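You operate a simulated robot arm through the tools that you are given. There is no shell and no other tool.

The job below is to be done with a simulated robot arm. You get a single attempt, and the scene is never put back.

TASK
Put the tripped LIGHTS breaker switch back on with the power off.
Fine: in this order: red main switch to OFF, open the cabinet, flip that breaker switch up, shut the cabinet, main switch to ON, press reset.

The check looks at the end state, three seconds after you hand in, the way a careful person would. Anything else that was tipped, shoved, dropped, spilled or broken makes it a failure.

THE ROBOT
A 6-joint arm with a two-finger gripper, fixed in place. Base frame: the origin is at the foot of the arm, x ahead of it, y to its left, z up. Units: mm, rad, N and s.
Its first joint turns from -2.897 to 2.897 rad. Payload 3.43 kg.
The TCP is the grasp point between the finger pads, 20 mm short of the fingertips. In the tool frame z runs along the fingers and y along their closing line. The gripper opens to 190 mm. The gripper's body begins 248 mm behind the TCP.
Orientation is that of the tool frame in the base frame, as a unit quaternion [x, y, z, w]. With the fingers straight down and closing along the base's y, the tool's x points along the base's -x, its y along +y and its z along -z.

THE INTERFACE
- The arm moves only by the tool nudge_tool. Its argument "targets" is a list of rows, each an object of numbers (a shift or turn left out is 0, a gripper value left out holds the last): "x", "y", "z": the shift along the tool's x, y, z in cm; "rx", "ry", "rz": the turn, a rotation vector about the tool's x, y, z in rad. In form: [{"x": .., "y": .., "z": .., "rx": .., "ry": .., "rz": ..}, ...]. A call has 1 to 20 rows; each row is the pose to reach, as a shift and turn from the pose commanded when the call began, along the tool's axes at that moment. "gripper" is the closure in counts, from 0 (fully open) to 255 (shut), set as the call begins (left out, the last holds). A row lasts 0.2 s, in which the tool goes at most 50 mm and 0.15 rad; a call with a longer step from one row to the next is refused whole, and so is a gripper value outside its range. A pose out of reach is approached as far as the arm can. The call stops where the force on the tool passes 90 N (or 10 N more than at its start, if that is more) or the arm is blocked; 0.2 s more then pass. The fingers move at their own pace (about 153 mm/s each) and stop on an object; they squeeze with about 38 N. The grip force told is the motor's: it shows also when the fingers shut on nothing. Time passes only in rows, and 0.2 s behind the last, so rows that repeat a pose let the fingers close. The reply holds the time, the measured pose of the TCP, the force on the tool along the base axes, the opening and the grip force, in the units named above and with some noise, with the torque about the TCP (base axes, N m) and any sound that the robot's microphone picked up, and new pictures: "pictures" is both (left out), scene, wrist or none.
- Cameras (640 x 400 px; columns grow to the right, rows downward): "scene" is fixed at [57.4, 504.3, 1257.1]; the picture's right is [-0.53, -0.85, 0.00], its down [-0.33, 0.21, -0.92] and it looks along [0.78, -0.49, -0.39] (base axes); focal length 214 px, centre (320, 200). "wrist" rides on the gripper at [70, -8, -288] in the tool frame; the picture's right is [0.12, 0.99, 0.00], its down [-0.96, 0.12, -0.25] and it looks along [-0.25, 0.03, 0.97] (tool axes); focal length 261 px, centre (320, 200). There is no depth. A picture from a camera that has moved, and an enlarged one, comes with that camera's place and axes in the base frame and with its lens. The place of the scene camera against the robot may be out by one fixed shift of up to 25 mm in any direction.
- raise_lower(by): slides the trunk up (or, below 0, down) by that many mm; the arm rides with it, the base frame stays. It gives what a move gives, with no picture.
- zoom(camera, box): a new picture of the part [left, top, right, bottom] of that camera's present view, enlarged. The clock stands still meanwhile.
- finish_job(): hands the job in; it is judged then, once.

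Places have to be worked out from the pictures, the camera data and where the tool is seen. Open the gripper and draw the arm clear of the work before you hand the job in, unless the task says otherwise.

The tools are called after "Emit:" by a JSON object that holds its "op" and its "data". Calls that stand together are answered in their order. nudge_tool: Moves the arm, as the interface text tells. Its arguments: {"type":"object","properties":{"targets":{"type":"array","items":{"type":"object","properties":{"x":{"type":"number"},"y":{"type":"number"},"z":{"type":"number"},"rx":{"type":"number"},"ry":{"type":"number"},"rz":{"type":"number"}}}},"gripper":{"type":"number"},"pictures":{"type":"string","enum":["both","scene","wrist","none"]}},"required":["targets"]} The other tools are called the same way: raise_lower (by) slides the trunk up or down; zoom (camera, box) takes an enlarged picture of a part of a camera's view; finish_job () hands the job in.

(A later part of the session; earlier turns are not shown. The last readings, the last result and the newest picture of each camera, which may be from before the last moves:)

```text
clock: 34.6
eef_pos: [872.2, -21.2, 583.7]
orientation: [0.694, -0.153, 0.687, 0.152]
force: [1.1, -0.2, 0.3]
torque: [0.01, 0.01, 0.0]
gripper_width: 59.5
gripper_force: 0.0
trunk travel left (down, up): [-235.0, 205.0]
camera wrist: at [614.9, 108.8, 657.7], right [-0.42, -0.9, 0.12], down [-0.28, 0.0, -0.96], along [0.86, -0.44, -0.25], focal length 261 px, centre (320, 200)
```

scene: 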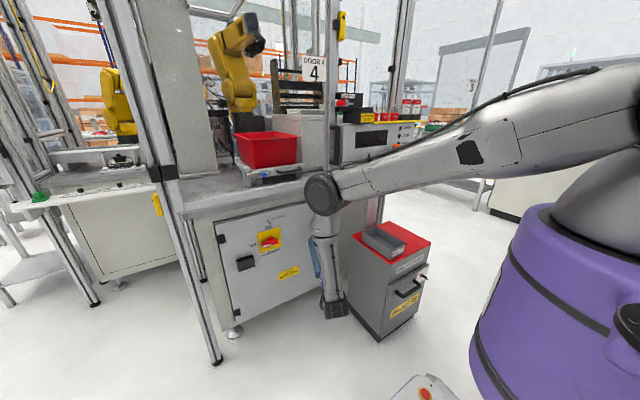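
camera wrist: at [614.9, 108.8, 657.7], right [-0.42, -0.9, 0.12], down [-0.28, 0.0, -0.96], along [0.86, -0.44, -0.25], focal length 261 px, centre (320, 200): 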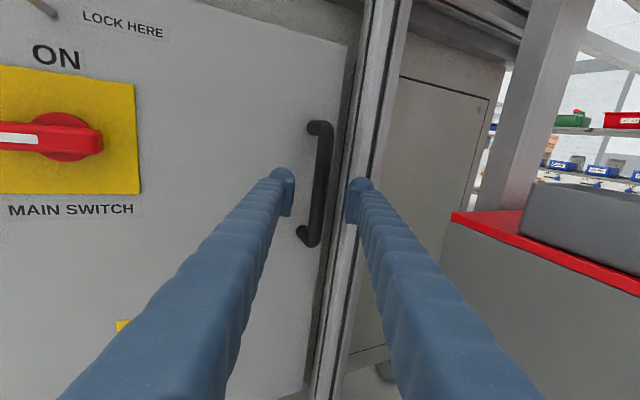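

The bar is centred between the fingers. Before going in I check how close the post is to the right finger.

Emit:
{"op": "zoom", "data": {"camera": "wrist", "box": [260, 80, 420, 280]}}

Emit:
{"op": "zoom", "data": {"camera": "scene", "box": [280, 180, 360, 320]}}

```text
2.00 times, centred on (340, 180) of wrist
camera zoom: at [614.9, 108.8, 657.7], right [-0.42, -0.9, 0.12], down [-0.28, 0.0, -0.96], along [0.86, -0.44, -0.25], focal length 521 px, centre (280, 240)
```

zoom: 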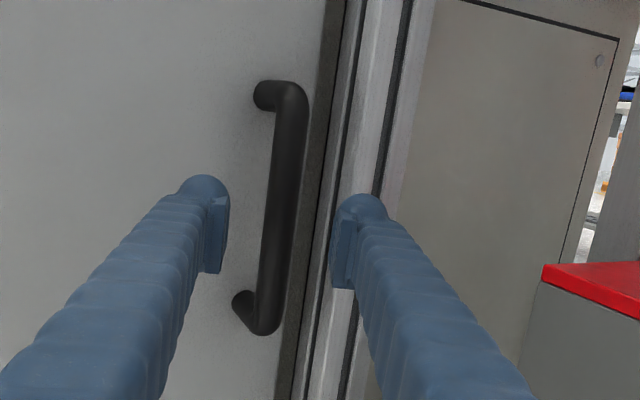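

```text
2.86 times, centred on (320, 250) of scene
camera zoom: at [57.4, 504.3, 1257.1], right [-0.53, -0.85, 0.0], down [-0.33, 0.21, -0.92], along [0.78, -0.49, -0.39], focal length 613 px, centre (320, 57)
```

zoom: 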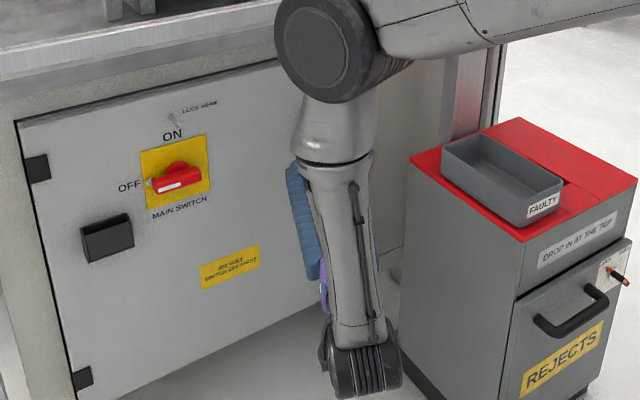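

The post's near corner is at about (944, -119), leaving the open right finger roughly 20 mm of clearance. I go forward 65 mm along the tool and then close on the bar.

Emit:
{"op": "nudge_tool", "data": {"targets": [{"z": 1.6}, {"z": 3.2}, {"z": 4.8}, {"z": 6.4}, {"z": 6.4}], "pictures": "wrist"}}

Emit:
{"op": "zoom", "data": {"camera": "wrist", "box": [260, 80, 420, 280]}}

```text
clock: 35.8
eef_pos: [927.9, -46.4, 582.9]
orientation: [0.694, -0.153, 0.686, 0.153]
force: [-39.3, 21.7, 4.1]
torque: [-0.48, -0.42, -2.14]
gripper_width: 60.4
gripper_force: 0.4
trunk travel left (down, up): [-235.0, 205.0]
camera wrist: at [670.4, 82.4, 656.3], right [-0.42, -0.9, 0.12], down [-0.28, 0.0, -0.96], along [0.86, -0.44, -0.25], focal length 261 px, centre (320, 200)
```

wrist: 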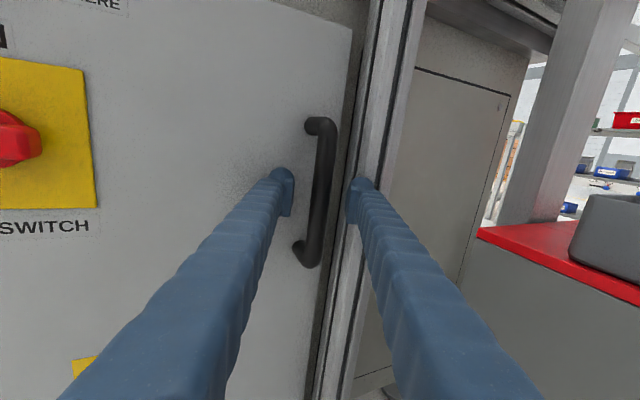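

```text
2.00 times, centred on (340, 180) of wrist
camera zoom: at [670.4, 82.4, 656.3], right [-0.42, -0.9, 0.12], down [-0.28, 0.0, -0.96], along [0.86, -0.44, -0.25], focal length 521 px, centre (280, 240)
```

zoom: 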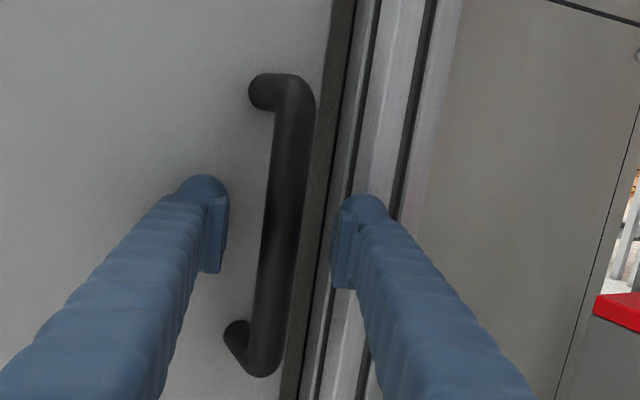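

A ~45 N axial push appeared, with a torque pointing at the outer side of the right finger, so that finger is brushing the post. I back off 40 mm, narrow the opening to about 36 mm, and go in again.

Emit:
{"op": "nudge_tool", "data": {"targets": [{"z": -1.3}, {"z": -2.6}, {"z": -4.0}, {"z": -4.0}], "pictures": "none"}}

Emit:
{"op": "nudge_tool", "data": {"targets": [{"z": 0}, {"z": 1.0}, {"z": 2.0}, {"z": 3.0}, {"z": 4.0}, {"z": 4.0}], "gripper": 207, "pictures": "wrist"}}

Emit:
{"op": "zoom", "data": {"camera": "wrist", "box": [260, 80, 420, 280]}}

```text
clock: 36.8
eef_pos: [893.3, -30.5, 581.5]
orientation: [0.694, -0.153, 0.687, 0.152]
force: [-0.1, -0.1, -0.4]
torque: [-0.02, 0.06, -0.02]
gripper_width: 59.8
gripper_force: 0.0
trunk travel left (down, up): [-235.0, 205.0]
```

```text
clock: 38.2
eef_pos: [930.0, -47.2, 583.1]
orientation: [0.693, -0.153, 0.687, 0.152]
force: [-0.1, -0.5, -0.4]
torque: [0.03, -0.01, 0.01]
gripper_width: 35.6
gripper_force: 0.1
trunk travel left (down, up): [-235.0, 205.0]
camera wrist: at [673.1, 81.6, 656.8], right [-0.42, -0.9, 0.12], down [-0.28, 0.0, -0.96], along [0.86, -0.44, -0.25], focal length 261 px, centre (320, 200)
```

wrist: 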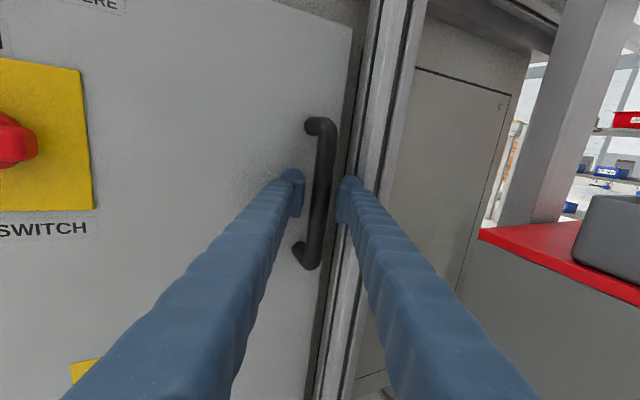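

```text
2.00 times, centred on (340, 180) of wrist
camera zoom: at [673.1, 81.6, 656.8], right [-0.42, -0.9, 0.12], down [-0.28, 0.0, -0.96], along [0.86, -0.44, -0.25], focal length 521 px, centre (280, 240)
```

zoom: 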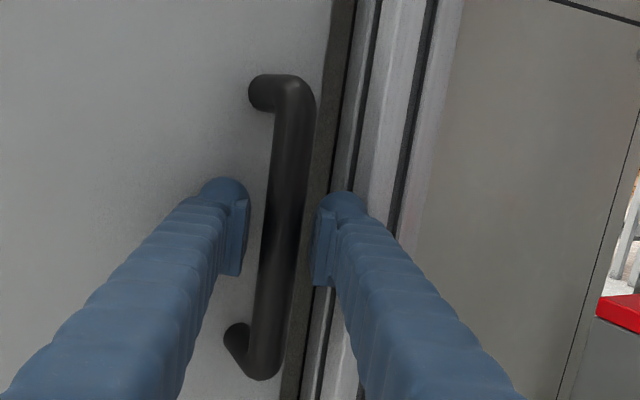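

No contact this time, and the bar sits between the pads. I close on it.

Emit:
{"op": "nudge_tool", "data": {"targets": [{"z": 0}, {"z": 0}, {"z": 0}], "gripper": 255, "pictures": "wrist"}}

```text
clock: 39.0
eef_pos: [930.3, -46.4, 583.2]
orientation: [0.693, -0.154, 0.687, 0.154]
force: [-0.3, -2.8, 0.7]
torque: [-0.34, 0.15, 0.0]
gripper_width: 17.7
gripper_force: 44.9
trunk travel left (down, up): [-235.0, 205.0]
camera wrist: at [673.1, 81.6, 656.8], right [-0.42, -0.9, 0.12], down [-0.28, 0.0, -0.96], along [0.86, -0.44, -0.25], focal length 261 px, centre (320, 200)
```

wrist: 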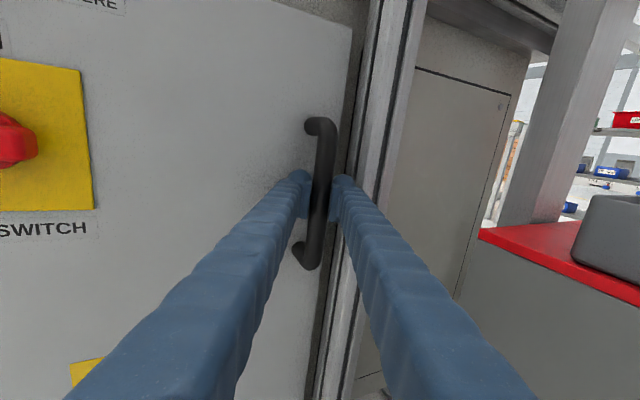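

The bar is held (17.7 mm). I start pulling along the door's arc, with an assumed hinge near (977, 450): the first 5°, to feel whether it opens.

Emit:
{"op": "nudge_tool", "data": {"targets": [{"z": -1.03, "y": 0.35, "rx": -0.0218}, {"z": -2.07, "y": 0.68, "rx": -0.0436}, {"z": -3.11, "y": 0.98, "rx": -0.0654}, {"z": -4.16, "y": 1.27, "rx": -0.0873}, {"z": -4.16, "y": 1.27, "rx": -0.0873}]}}

```text
clock: 40.2
eef_pos: [886.9, -41.3, 582.6]
orientation: [0.687, -0.184, 0.679, 0.183]
force: [-1.5, -14.7, -2.5]
torque: [-0.29, 0.01, 0.03]
gripper_width: 17.4
gripper_force: 45.3
trunk travel left (down, up): [-235.0, 205.0]
camera wrist: at [641.6, 109.3, 656.9], right [-0.5, -0.86, 0.12], down [-0.28, 0.03, -0.96], along [0.82, -0.51, -0.26], focal length 261 px, centre (320, 200)
```

scene: 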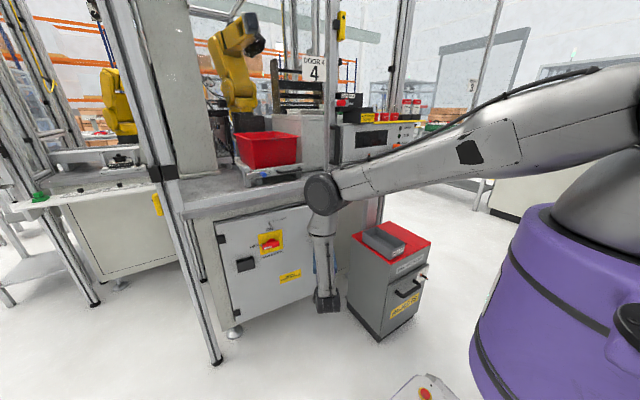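
wrist: 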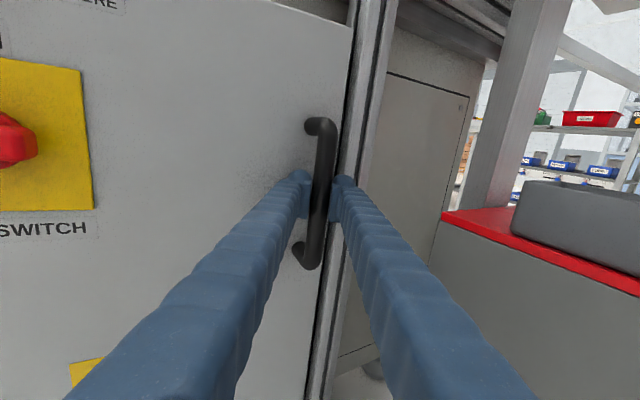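

The door is opening; there is a mild -15 N side load, so the hinge line is probably a bit nearer than assumed (about x=960). I adjust the arc and go on for another 15°.

Emit:
{"op": "nudge_tool", "data": {"targets": [{"z": -1.99, "y": 0.84, "rx": -0.0436}, {"z": -4.06, "y": 1.51, "rx": -0.0873}, {"z": -6.16, "y": 2.08, "rx": -0.1309}, {"z": -8.28, "y": 2.56, "rx": -0.1745}, {"z": -10.42, "y": 2.96, "rx": -0.2182}, {"z": -12.57, "y": 3.26, "rx": -0.2618}, {"z": -12.57, "y": 3.26, "rx": -0.2618}]}}

```text
clock: 41.8
eef_pos: [762.2, -4.8, 583.7]
orientation: [0.657, -0.27, 0.65, 0.27]
force: [-0.2, 1.4, -17.4]
torque: [-0.16, -0.39, -0.11]
gripper_width: 17.4
gripper_force: 44.8
trunk travel left (down, up): [-235.0, 205.0]
camera wrist: at [564.8, 204.2, 656.9], right [-0.7, -0.7, 0.12], down [-0.27, 0.1, -0.96], along [0.66, -0.7, -0.25], focal length 261 px, centre (320, 200)
```

scene: 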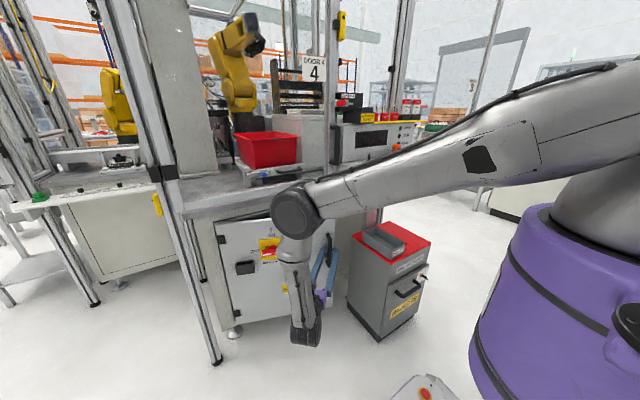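
wrist: 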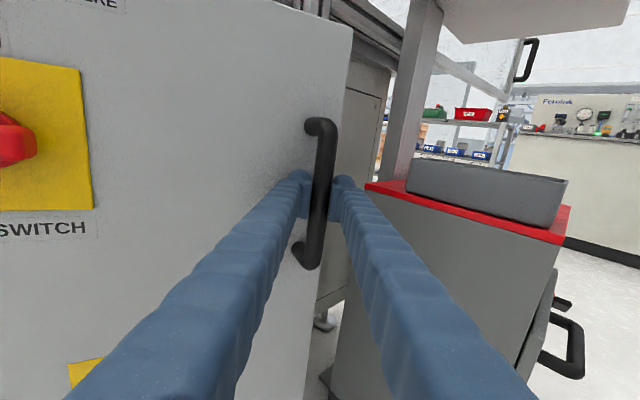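

The door is following well and is about 20° open, with little side load. I continue along the arc for another 25°.

Emit:
{"op": "nudge_tool", "data": {"targets": [{"z": -2.04, "y": 0.75, "rx": -0.0436}, {"z": -4.11, "y": 1.42, "rx": -0.0873}, {"z": -6.2, "y": 1.99, "rx": -0.1309}, {"z": -8.33, "y": 2.47, "rx": -0.1745}, {"z": -10.46, "y": 2.85, "rx": -0.2182}, {"z": -12.62, "y": 3.15, "rx": -0.2618}, {"z": -14.77, "y": 3.34, "rx": -0.3054}, {"z": -16.95, "y": 3.45, "rx": -0.3491}, {"z": -19.12, "y": 3.45, "rx": -0.3927}, {"z": -21.29, "y": 3.36, "rx": -0.4363}, {"z": -21.29, "y": 3.36, "rx": -0.4363}]}}

```text
clock: 44.2
eef_pos: [589.9, 122.4, 585.4]
orientation: [0.583, -0.405, 0.575, 0.407]
force: [18.7, 18.6, -23.7]
torque: [0.52, -0.4, -0.07]
gripper_width: 17.6
gripper_force: 44.8
trunk travel left (down, up): [-235.0, 205.0]
camera wrist: at [499.4, 394.3, 657.2], right [-0.93, -0.34, 0.13], down [-0.2, 0.2, -0.96], along [0.3, -0.92, -0.25], focal length 261 px, centre (320, 200)
```

scene: 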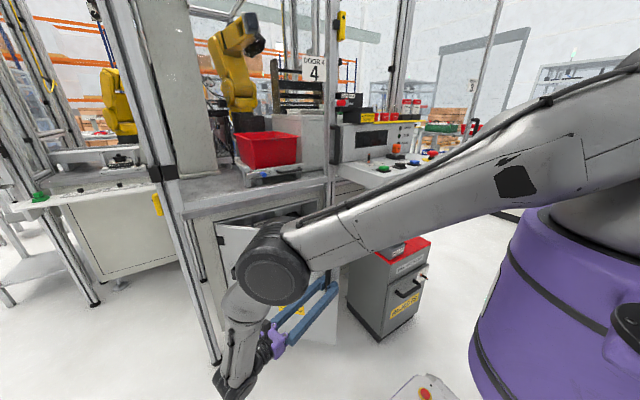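
wrist: 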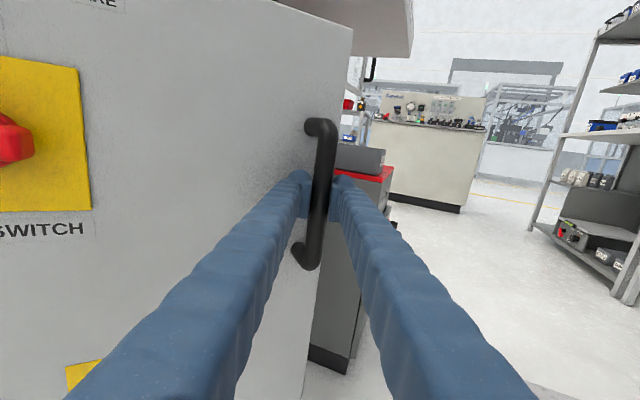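

The door is now about 45° open. I zoom the scene view to see what is visible inside the cabinet.

Emit:
{"op": "zoom", "data": {"camera": "scene", "box": [200, 180, 340, 300]}}

Emit:
{"op": "zoom", "data": {"camera": "scene", "box": [190, 220, 360, 400]}}

```text
3.33 times, centred on (270, 240) of scene
camera zoom: at [57.4, 504.3, 1257.1], right [-0.53, -0.85, 0.0], down [-0.33, 0.21, -0.92], along [0.78, -0.49, -0.39], focal length 715 px, centre (487, 67)
```

zoom: 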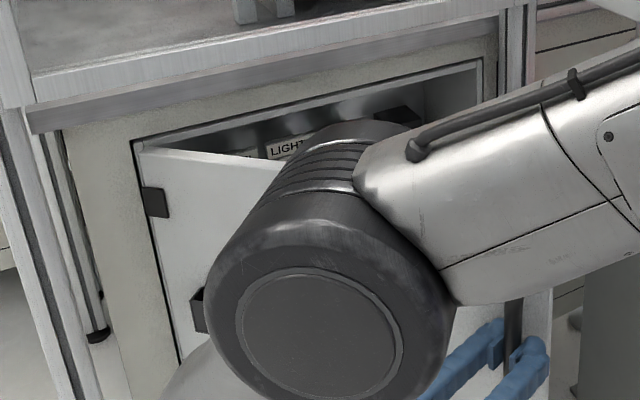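

```text
2.22 times, centred on (275, 310) of scene
camera zoom: at [57.4, 504.3, 1257.1], right [-0.53, -0.85, 0.0], down [-0.33, 0.21, -0.92], along [0.78, -0.49, -0.39], focal length 477 px, centre (420, -44)
```

zoom: 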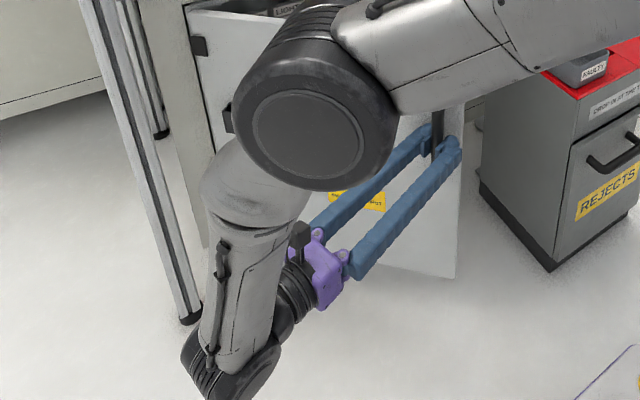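

I can see the "LIGHTS" label inside, near y≈225. The door has to open further for the wrist to fit, so I keep pulling along the arc with the tool's heading held, letting the bar turn in the grip, and correct about 2 mm toward the hinge.

Emit:
{"op": "nudge_tool", "data": {"targets": [{"x": -0.1, "z": -2.09, "y": 0.53}, {"x": -0.2, "z": -4.17, "y": 1.2}, {"x": -0.2, "z": -6.26, "y": 1.78}, {"x": -0.2, "z": -8.38, "y": 2.27}, {"x": -0.2, "z": -8.38, "y": 2.27}], "pictures": "wrist"}}

```text
clock: 45.4
eef_pos: [539.0, 191.8, 584.6]
orientation: [0.582, -0.406, 0.575, 0.408]
force: [9.0, 6.2, -24.1]
torque: [-0.2, -0.95, -0.09]
gripper_width: 17.3
gripper_force: 45.0
trunk travel left (down, up): [-235.0, 205.0]
camera wrist: at [448.4, 464.0, 657.2], right [-0.93, -0.34, 0.13], down [-0.2, 0.2, -0.96], along [0.3, -0.92, -0.25], focal length 261 px, centre (320, 200)
```

wrist: 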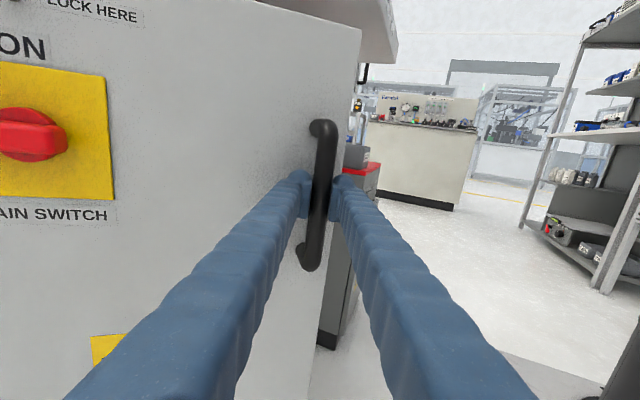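

It is still within reach at about 55° with low loads. I continue to about 80°, turning the tool back slightly so the wrist stays in reach.

Emit:
{"op": "nudge_tool", "data": {"targets": [{"x": -0.1, "z": -2.13, "y": 0.39, "rx": 0.0175}, {"x": -0.2, "z": -4.29, "y": 0.71, "rx": 0.035}, {"x": -0.2, "z": -6.44, "y": 0.92, "rx": 0.0525}, {"x": -0.2, "z": -8.62, "y": 1.04, "rx": 0.07}, {"x": -0.2, "z": -10.79, "y": 1.07, "rx": 0.0875}, {"x": -0.2, "z": -12.95, "y": 0.99, "rx": 0.105}, {"x": -0.2, "z": -15.11, "y": 0.81, "rx": 0.1225}, {"x": -0.2, "z": -17.28, "y": 0.56, "rx": 0.14}, {"x": -0.2, "z": -19.42, "y": 0.2, "rx": 0.1575}, {"x": -0.2, "z": -21.55, "y": -0.25, "rx": 0.175}, {"x": -0.2, "z": -21.55, "y": -0.25, "rx": 0.175}]}}

```text
clock: 47.4
eef_pos: [474.5, 349.3, 600.7]
orientation: [0.618, -0.361, 0.604, 0.351]
force: [17.9, 5.2, -19.1]
torque: [1.18, 0.14, 0.04]
gripper_width: 17.7
gripper_force: 44.9
out of reach, approached as far as the arm can: row 6, 7, 8, 9
trunk travel left (down, up): [-235.0, 205.0]
stopped in row 9: the force on the tool passed its limit at 93 N (the readings are from after the stop); the commanded pose is now the measured one
camera wrist: at [341.2, 602.0, 677.7], right [-0.86, -0.49, 0.12], down [-0.23, 0.18, -0.96], along [0.45, -0.85, -0.27], focal length 261 px, centre (320, 200)
```

scene: 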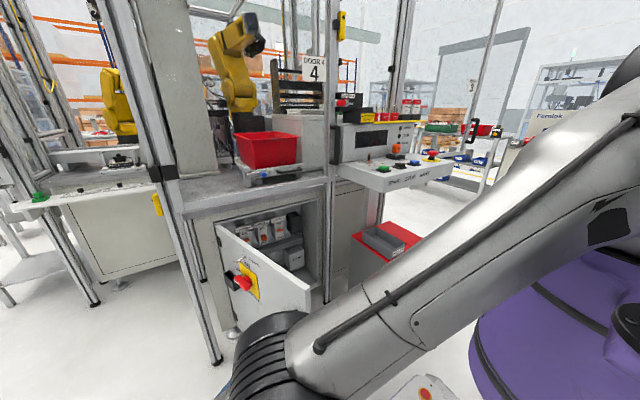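
wrist: 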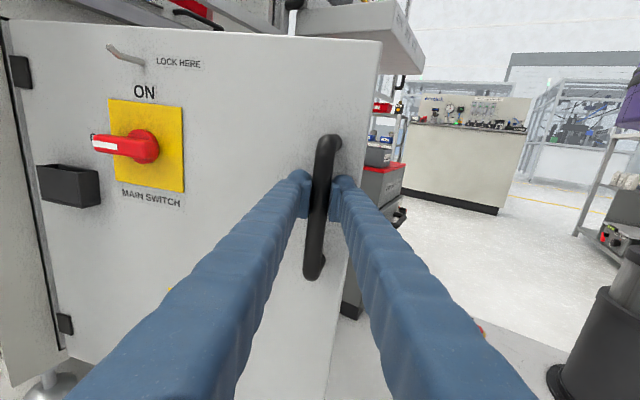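

The door is now about 75° open and the arm reached its limit there. The scene camera can see the breakers now, so I zoom in on them.

Emit:
{"op": "zoom", "data": {"camera": "scene", "box": [210, 195, 330, 285]}}

Emit:
{"op": "zoom", "data": {"camera": "scene", "box": [240, 205, 310, 255]}}

```text
4.44 times, centred on (270, 240) of scene
camera zoom: at [57.4, 504.3, 1257.1], right [-0.53, -0.85, 0.0], down [-0.33, 0.21, -0.92], along [0.78, -0.49, -0.39], focal length 953 px, centre (542, 22)
```

zoom: 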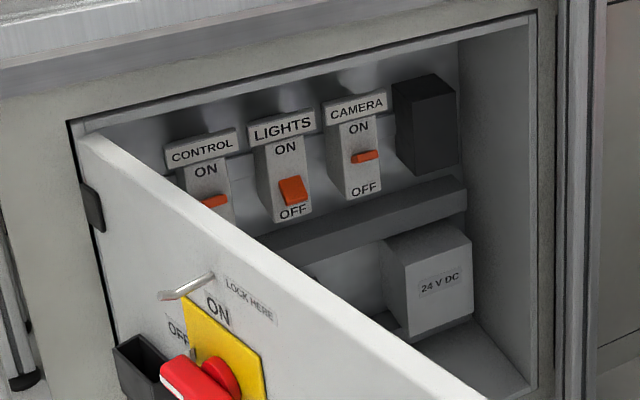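

```text
8.00 times, centred on (275, 230) of scene
camera zoom: at [57.4, 504.3, 1257.1], right [-0.53, -0.85, 0.0], down [-0.33, 0.21, -0.92], along [0.78, -0.49, -0.39], focal length 1716 px, centre (680, -40)
```

zoom: 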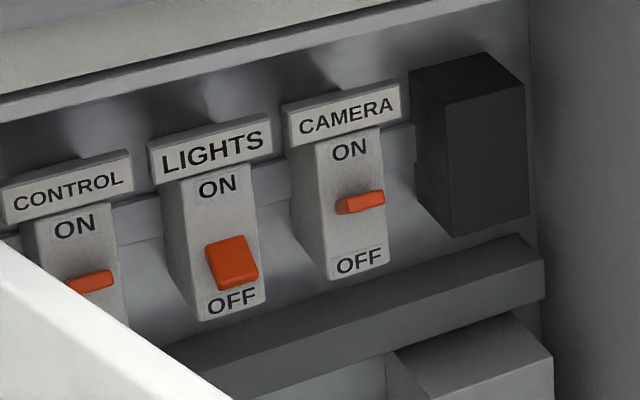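

LIGHTS is the middle breaker, with its toggle down, at about y≈225, z≈590. 75° leaves enough room for the arm, so I release the handle by opening to 36 mm around the bar.

Emit:
{"op": "nudge_tool", "data": {"targets": [{"z": 0}, {"z": 0}, {"z": 0}], "gripper": 200, "pictures": "wrist"}}

Emit:
{"op": "zoom", "data": {"camera": "wrist", "box": [260, 100, 380, 300]}}

```text
clock: 48.2
eef_pos: [471.8, 348.3, 602.8]
orientation: [0.616, -0.36, 0.605, 0.354]
force: [0.6, -0.4, 0.4]
torque: [-0.02, -0.04, 0.0]
gripper_width: 41.0
gripper_force: 0.0
trunk travel left (down, up): [-235.0, 205.0]
camera wrist: at [339.2, 601.8, 678.7], right [-0.86, -0.49, 0.12], down [-0.23, 0.17, -0.96], along [0.45, -0.85, -0.26], focal length 261 px, centre (320, 200)
```

wrist: 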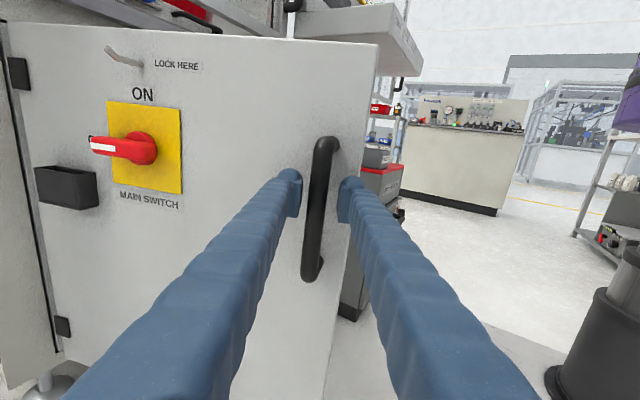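

```text
2.00 times, centred on (320, 200) of wrist
camera zoom: at [339.2, 601.8, 678.7], right [-0.86, -0.49, 0.12], down [-0.23, 0.17, -0.96], along [0.45, -0.85, -0.26], focal length 521 px, centre (320, 200)
```

zoom: 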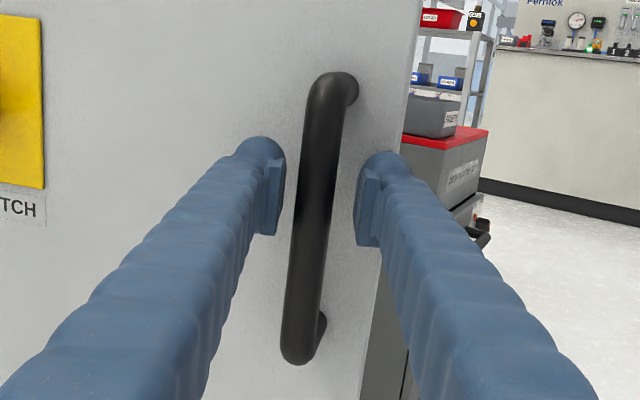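

The bar is free inside the open fingers and the door stays put. To get reach for backing out, I lower the trunk 60 mm, which slides the open fingers down along the bar.

Emit:
{"op": "raise_lower", "data": {"by": -60}}

Emit:
{"op": "nudge_tool", "data": {"targets": [{"x": 2.0}, {"x": 4.0}, {"x": 6.0}, {"x": 6.0}], "pictures": "wrist"}}

```text
clock: 49.2
eef_pos: [473.6, 349.6, 543.5]
orientation: [0.616, -0.361, 0.605, 0.354]
force: [0.7, 0.9, 0.4]
torque: [-0.04, -0.02, -0.02]
gripper_width: 41.1
gripper_force: 0.1
trunk travel left (down, up): [-175.0, 265.0]
```

```text
clock: 50.2
eef_pos: [472.1, 346.8, 603.1]
orientation: [0.616, -0.361, 0.604, 0.354]
force: [0.9, -0.1, -0.2]
torque: [0.02, 0.0, -0.02]
gripper_width: 41.0
gripper_force: 0.0
trunk travel left (down, up): [-175.0, 265.0]
camera wrist: at [339.6, 599.6, 679.2], right [-0.86, -0.49, 0.12], down [-0.23, 0.18, -0.96], along [0.45, -0.85, -0.26], focal length 261 px, centre (320, 200)
```

wrist: 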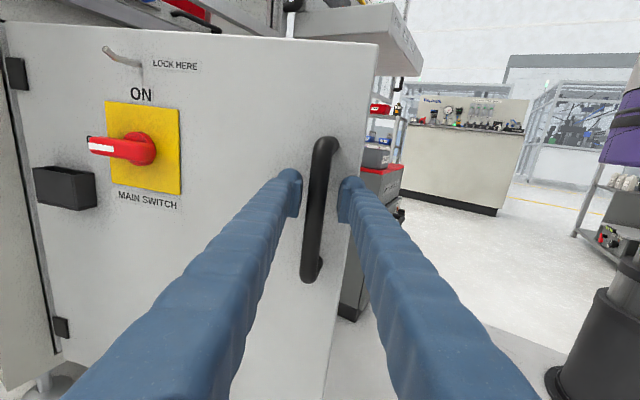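

I back out 60 mm from the handle, then lift to about z=880, above the door's top edge at about 773.

Emit:
{"op": "nudge_tool", "data": {"targets": [{"z": -1.5}, {"z": -3.0}, {"z": -4.5}, {"z": -6.0}, {"x": 4.0, "z": -6.0}, {"x": 8.0, "z": -6.0}, {"x": 12.0, "z": -6.0}, {"x": 16.0, "z": -6.0}, {"x": 20.0, "z": -6.0}, {"x": 24.0, "z": -6.0}, {"x": 28.0, "z": -6.0}, {"x": 28.0, "z": -6.0}]}}

```text
clock: 52.8
eef_pos: [448.7, 396.0, 884.4]
orientation: [0.616, -0.361, 0.605, 0.354]
force: [-0.3, -0.5, 1.0]
torque: [0.07, 0.03, 0.03]
gripper_width: 41.2
gripper_force: 0.0
trunk travel left (down, up): [-175.0, 265.0]
camera wrist: at [315.1, 649.2, 959.9], right [-0.86, -0.49, 0.12], down [-0.23, 0.17, -0.96], along [0.45, -0.85, -0.26], focal length 261 px, centre (320, 200)
```

scene: 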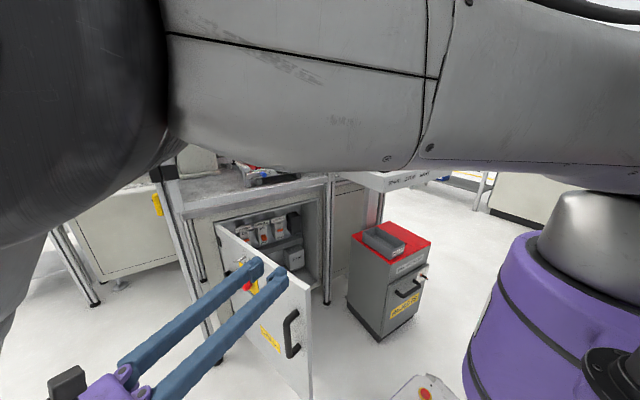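
wrist: 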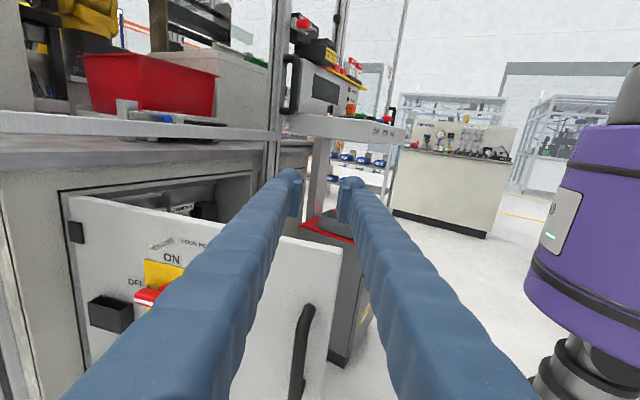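

The arm is clear above the door. I now swing over it to the inner side, to TCP (790, 120, 880) pointing almost straight at the cabinet and short of the table edge.

Emit:
{"op": "nudge_tool", "data": {"targets": [{"x": 0.02, "y": -1.25, "z": 3.14, "rx": 0.0748}, {"x": 0.04, "y": -2.5, "z": 6.28, "rx": 0.1495}, {"x": 0.06, "y": -3.75, "z": 9.42, "rx": 0.2243}, {"x": 0.08, "y": -5.0, "z": 12.56, "rx": 0.2991}, {"x": 0.1, "y": -6.25, "z": 15.7, "rx": 0.3738}, {"x": 0.12, "y": -7.5, "z": 18.84, "rx": 0.4486}, {"x": 0.14, "y": -8.75, "z": 21.98, "rx": 0.5234}, {"x": 0.16, "y": -10.0, "z": 25.12, "rx": 0.5982}, {"x": 0.18, "y": -11.25, "z": 28.26, "rx": 0.6729}, {"x": 0.2, "y": -12.5, "z": 31.4, "rx": 0.7477}, {"x": 0.22, "y": -13.75, "z": 34.54, "rx": 0.8225}, {"x": 0.24, "y": -15.0, "z": 37.68, "rx": 0.8972}, {"x": 0.26, "y": -16.25, "z": 40.82, "rx": 0.972}, {"x": 0.26, "y": -16.25, "z": 40.82, "rx": 0.972}]}}

```text
clock: 55.8
eef_pos: [793.7, 121.3, 879.8]
orientation: [0.713, -0.039, 0.7, 0.027]
force: [-0.6, -0.3, -0.6]
torque: [0.0, 0.01, 0.11]
gripper_width: 40.9
gripper_force: 0.1
out of reach, approached as far as the arm can: row 13, 14
trunk travel left (down, up): [-175.0, 265.0]
camera wrist: at [508.9, 155.9, 956.1], right [-0.09, -0.99, 0.1], down [-0.27, -0.07, -0.96], along [0.96, -0.12, -0.26], focal length 261 px, centre (320, 200)
```

scene: 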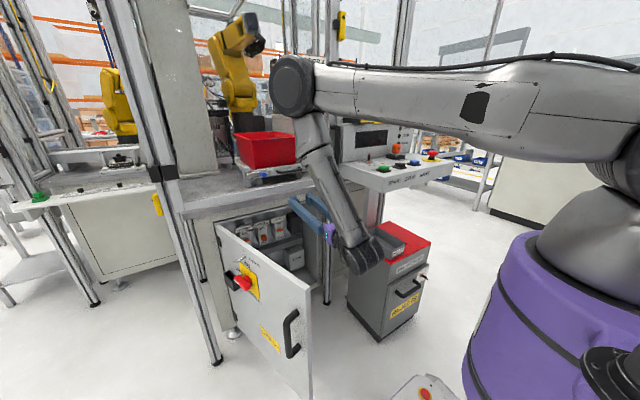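
wrist: 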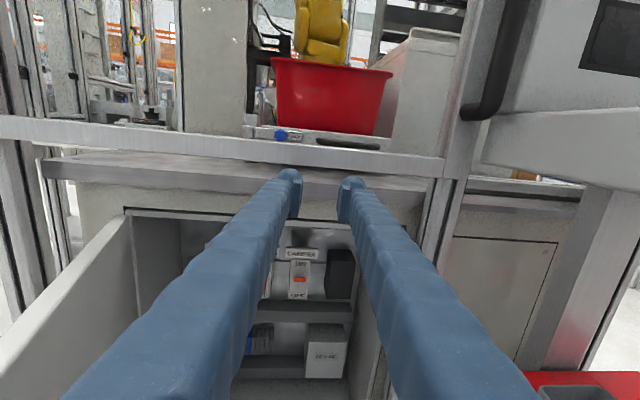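

I'm on the inner side with the open cabinet ahead. I go straight down 260 mm to breaker height, keeping in front of the opening.

Emit:
{"op": "nudge_tool", "data": {"targets": [{"x": -3.3}, {"x": -6.6}, {"x": -9.9}, {"x": -13.2}, {"x": -16.5}, {"x": -19.8}, {"x": -23.0}, {"x": -26.0}, {"x": -26.0}]}}

Emit:
{"op": "zoom", "data": {"camera": "wrist", "box": [140, 60, 420, 260]}}

```text
clock: 57.8
eef_pos: [791.8, 126.6, 618.9]
orientation: [0.71, -0.036, 0.703, 0.025]
force: [0.8, -0.1, -0.2]
torque: [-0.03, 0.0, 0.01]
gripper_width: 41.2
gripper_force: 0.1
out of reach, approached as far as the arm can: row 1, 2, 3, 4
trunk travel left (down, up): [-175.0, 265.0]
camera wrist: at [505.8, 159.1, 692.3], right [-0.09, -0.99, 0.1], down [-0.27, -0.08, -0.96], along [0.96, -0.11, -0.26], focal length 261 px, centre (320, 200)
```

scene: 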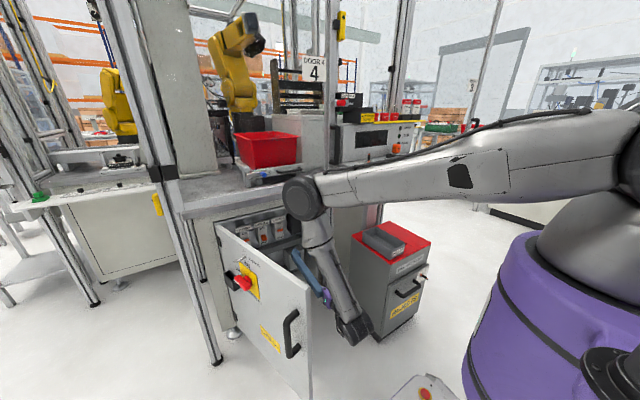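
wrist: 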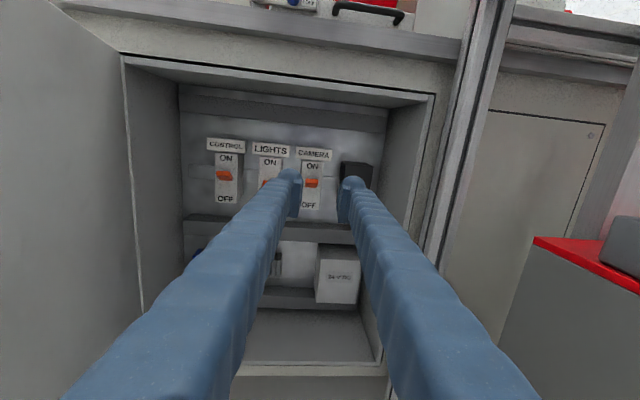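

```text
2.00 times, centred on (280, 160) of wrist
camera zoom: at [505.8, 159.1, 692.3], right [-0.09, -0.99, 0.1], down [-0.27, -0.08, -0.96], along [0.96, -0.11, -0.26], focal length 521 px, centre (400, 280)
```

zoom: 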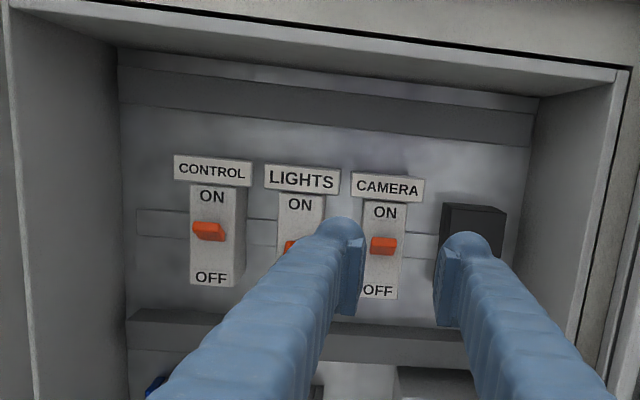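

The view is clear: LIGHTS sits at about y≈215, with its front near x≈1145 and its lever around z≈550, tilted down. That is far for the present trunk height, so I lower the trunk 110 mm, which also brings the tool down to lever height.

Emit:
{"op": "raise_lower", "data": {"by": -110}}

```text
clock: 59.2
eef_pos: [791.5, 128.4, 509.2]
orientation: [0.71, -0.037, 0.703, 0.025]
force: [-0.5, 0.3, 0.9]
torque: [-0.02, 0.01, -0.02]
gripper_width: 40.9
gripper_force: 0.1
trunk travel left (down, up): [-65.0, 375.0]
```

I close the fingers into a blunt pusher and line up in front of LIGHTS, at about (900, 215, 490), pointing straight ahead, low enough to keep the lever in view.

Emit:
{"op": "nudge_tool", "data": {"targets": [{"x": -0.5, "y": -2.4, "z": 2.5, "rx": 0.0219, "ry": 0.003, "rz": -0.0044}, {"x": -1.0, "y": -4.8, "z": 5.0, "rx": 0.0438, "ry": 0.006, "rz": -0.0087}, {"x": -1.5, "y": -7.2, "z": 7.5, "rx": 0.0656, "ry": 0.008, "rz": -0.013}, {"x": -1.95, "y": -9.55, "z": 10.07, "rx": 0.0875, "ry": 0.011, "rz": -0.0174}, {"x": -1.95, "y": -9.55, "z": 10.07, "rx": 0.0875, "ry": 0.011, "rz": -0.0174}], "gripper": 255}}

Emit:
{"op": "zoom", "data": {"camera": "wrist", "box": [240, 40, 400, 240]}}

```text
clock: 60.4
eef_pos: [899.9, 216.4, 489.2]
orientation: [0.707, 0.001, 0.707, 0.0]
force: [0.4, 0.5, -0.1]
torque: [0.02, 0.01, 0.01]
gripper_width: 0.1
gripper_force: 34.3
trunk travel left (down, up): [-65.0, 375.0]
camera wrist: at [611.7, 222.5, 560.0], right [0.0, -0.99, 0.12], down [-0.25, -0.12, -0.96], along [0.97, -0.03, -0.25], focal length 261 px, centre (320, 200)
```

scene: 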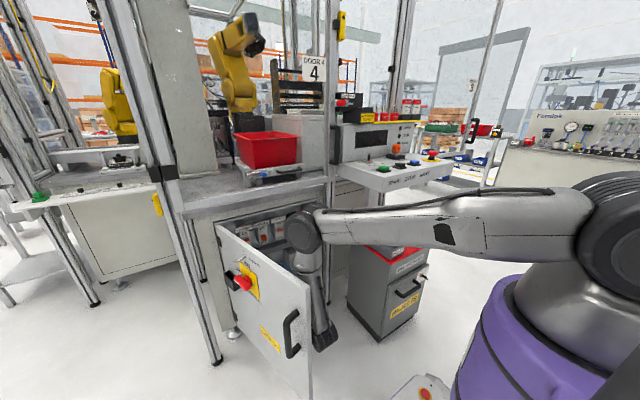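
wrist: 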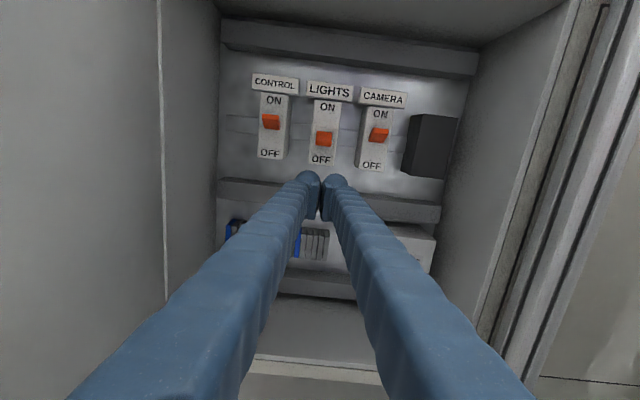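

```text
2.00 times, centred on (320, 140) of wrist
camera zoom: at [611.7, 222.5, 560.0], right [0.0, -0.99, 0.12], down [-0.25, -0.12, -0.96], along [0.97, -0.03, -0.25], focal length 521 px, centre (320, 320)
```

zoom: 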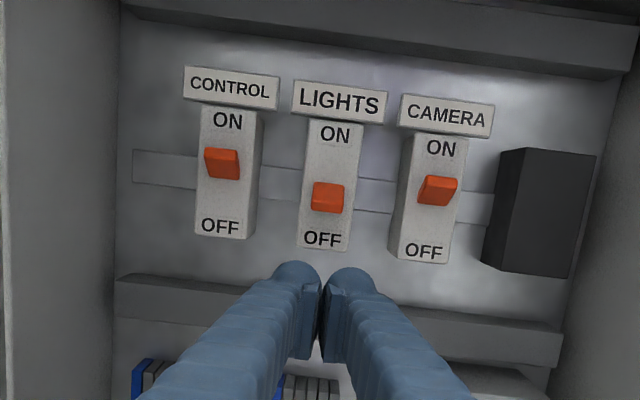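

Now LIGHTS is well resolved: body front x≈1123, y≈214, and its lever's lower edge at z≈535, about 20 mm lower than the ON levers beside it. I advance under the lever at z≈497, first to tip x≈1080.

Emit:
{"op": "nudge_tool", "data": {"targets": [{"x": 0.4, "y": 0.12, "z": 4.0}, {"x": 0.8, "y": 0.24, "z": 8.0}, {"x": 0.8, "y": 0.24, "z": 12.0}, {"x": 0.8, "y": 0.24, "z": 16.0}, {"x": 0.8, "y": 0.24, "z": 16.0}]}}

Emit:
{"op": "zoom", "data": {"camera": "wrist", "box": [240, 40, 400, 240]}}

Emit:
{"op": "zoom", "data": {"camera": "scene", "box": [220, 200, 340, 300]}}

```text
clock: 61.6
eef_pos: [1059.6, 210.0, 499.2]
orientation: [0.707, 0.002, 0.707, 0.0]
force: [0.3, 0.0, 0.1]
torque: [0.03, -0.01, 0.02]
gripper_width: 0.1
gripper_force: 33.8
trunk travel left (down, up): [-65.0, 375.0]
camera wrist: at [771.4, 218.7, 569.5], right [0.0, -0.99, 0.12], down [-0.25, -0.12, -0.96], along [0.97, -0.03, -0.25], focal length 261 px, centre (320, 200)
```

scene: 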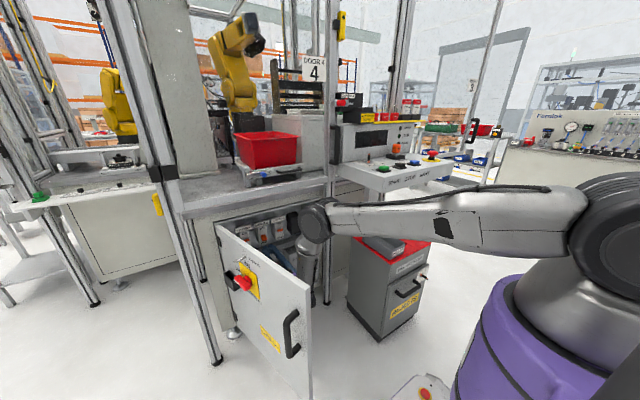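
wrist: 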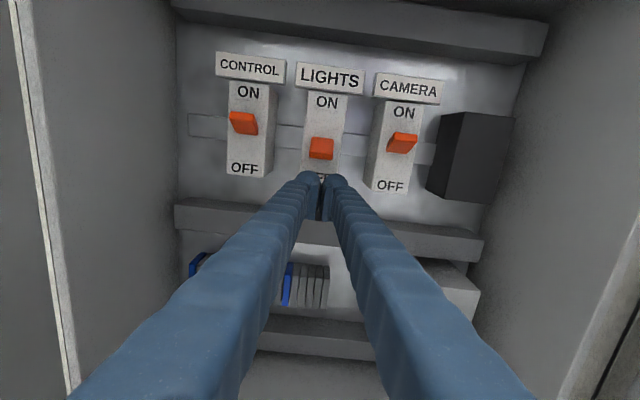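

```text
2.00 times, centred on (320, 140) of wrist
camera zoom: at [771.4, 218.7, 569.5], right [0.0, -0.99, 0.12], down [-0.25, -0.12, -0.96], along [0.97, -0.03, -0.25], focal length 521 px, centre (320, 320)
```

zoom: 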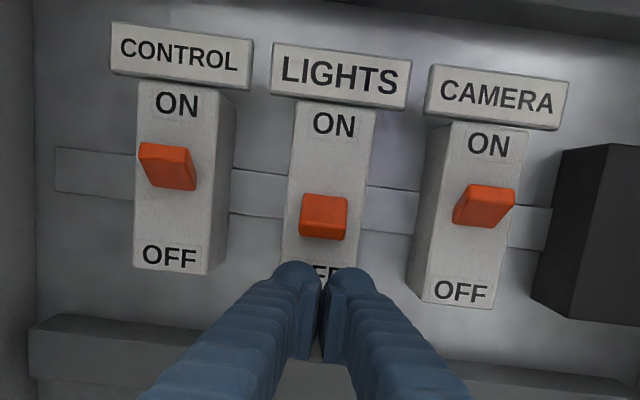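

```text
4.00 times, centred on (280, 250) of scene
camera zoom: at [57.4, 504.3, 1257.1], right [-0.53, -0.85, 0.0], down [-0.33, 0.21, -0.92], along [0.78, -0.49, -0.39], focal length 858 px, centre (480, 0)
```

zoom: 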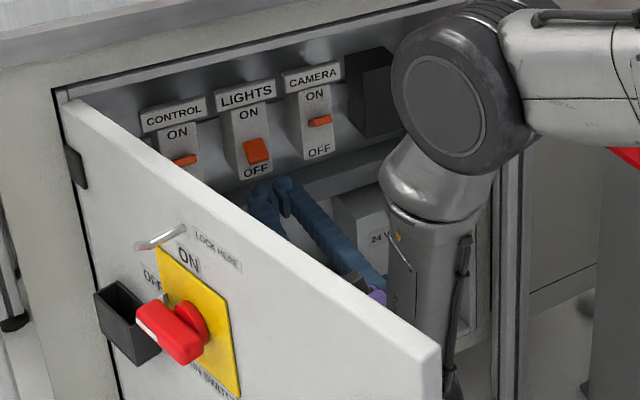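

The tool is just below and in front of the LIGHTS lever and there is no contact. I slide 30 mm further in, tips at about x=1110, and shift 3 mm left.

Emit:
{"op": "nudge_tool", "data": {"targets": [{"y": -0.3, "z": 1.0}, {"y": -0.3, "z": 2.0}, {"y": -0.3, "z": 3.0}, {"y": -0.3, "z": 3.0}], "pictures": "wrist"}}

Emit:
{"op": "zoom", "data": {"camera": "wrist", "box": [240, 60, 400, 220]}}

Emit:
{"op": "zoom", "data": {"camera": "scene", "box": [250, 205, 310, 265]}}

```text
clock: 62.6
eef_pos: [1091.8, 214.2, 498.9]
orientation: [0.707, 0.001, 0.707, 0.0]
force: [-0.2, 0.4, -0.2]
torque: [-0.02, 0.07, -0.03]
gripper_width: 0.0
gripper_force: 33.8
trunk travel left (down, up): [-65.0, 375.0]
camera wrist: at [801.8, 223.0, 569.0], right [0.0, -0.99, 0.12], down [-0.25, -0.12, -0.96], along [0.97, -0.03, -0.24], focal length 261 px, centre (320, 200)
```

wrist: 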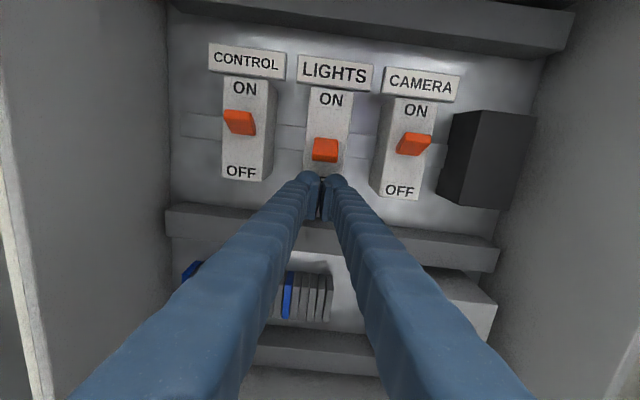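

```text
2.50 times, centred on (320, 140) of wrist
camera zoom: at [801.8, 223.0, 569.0], right [0.0, -0.99, 0.12], down [-0.25, -0.12, -0.96], along [0.97, -0.03, -0.24], focal length 652 px, centre (320, 350)
```

zoom: 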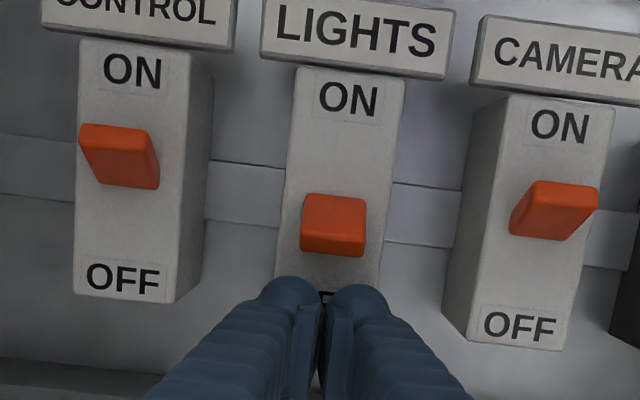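

```text
6.67 times, centred on (280, 235) of scene
camera zoom: at [57.4, 504.3, 1257.1], right [-0.53, -0.85, 0.0], down [-0.33, 0.21, -0.92], along [0.78, -0.49, -0.39], focal length 1430 px, centre (587, -33)
```

zoom: 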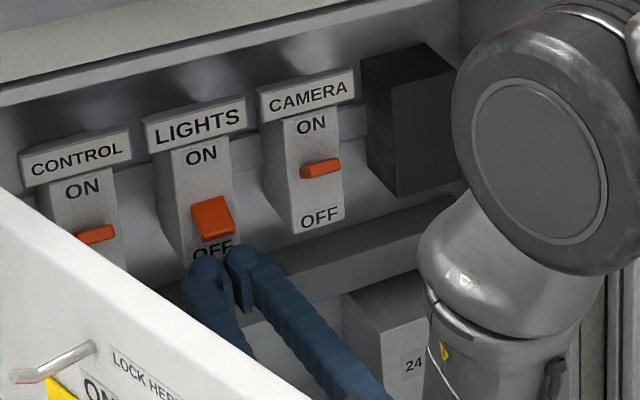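

The fingertips are right under the lever, touching nothing. I push up 33 mm in small steps and check.

Emit:
{"op": "nudge_tool", "data": {"targets": [{"x": 0.5}, {"x": 1.0}, {"x": 1.5}, {"x": 2.0}, {"x": 2.4}, {"x": 2.8}, {"x": 3.1}, {"x": 3.3}, {"x": 3.3}], "pictures": "wrist"}}

Emit:
{"op": "zoom", "data": {"camera": "wrist", "box": [240, 60, 400, 220]}}

Emit:
{"op": "zoom", "data": {"camera": "scene", "box": [250, 205, 310, 265]}}

```text
clock: 64.6
eef_pos: [1090.2, 214.8, 530.6]
orientation: [0.707, 0.0, 0.707, 0.001]
force: [0.3, -0.1, -0.2]
torque: [0.01, 0.02, -0.02]
gripper_width: 0.0
gripper_force: 34.6
trunk travel left (down, up): [-65.0, 375.0]
camera wrist: at [801.6, 223.1, 601.4], right [0.0, -0.99, 0.12], down [-0.25, -0.12, -0.96], along [0.97, -0.03, -0.24], focal length 261 px, centre (320, 200)
```

wrist: 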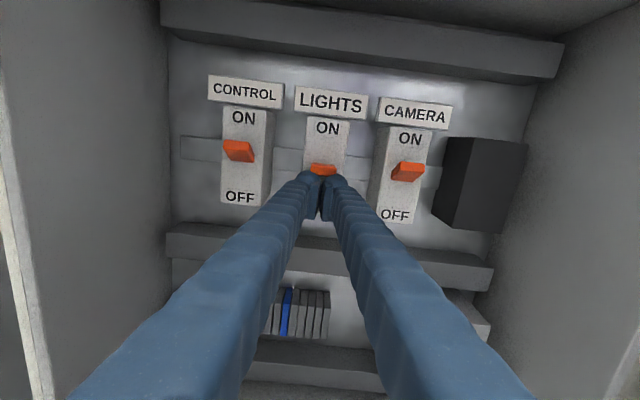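

```text
2.50 times, centred on (320, 140) of wrist
camera zoom: at [801.6, 223.1, 601.4], right [0.0, -0.99, 0.12], down [-0.25, -0.12, -0.96], along [0.97, -0.03, -0.24], focal length 652 px, centre (320, 350)
```

zoom: 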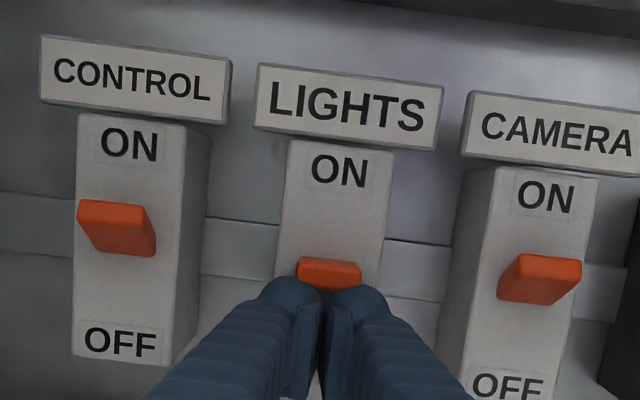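

```text
6.67 times, centred on (280, 235) of scene
camera zoom: at [57.4, 504.3, 1257.1], right [-0.53, -0.85, 0.0], down [-0.33, 0.21, -0.92], along [0.78, -0.49, -0.39], focal length 1430 px, centre (587, -33)
```

zoom: 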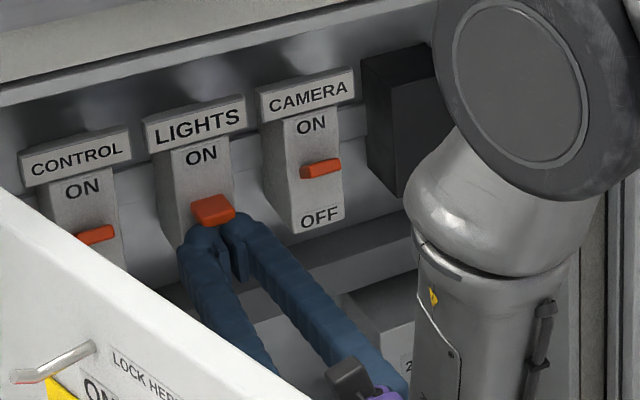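

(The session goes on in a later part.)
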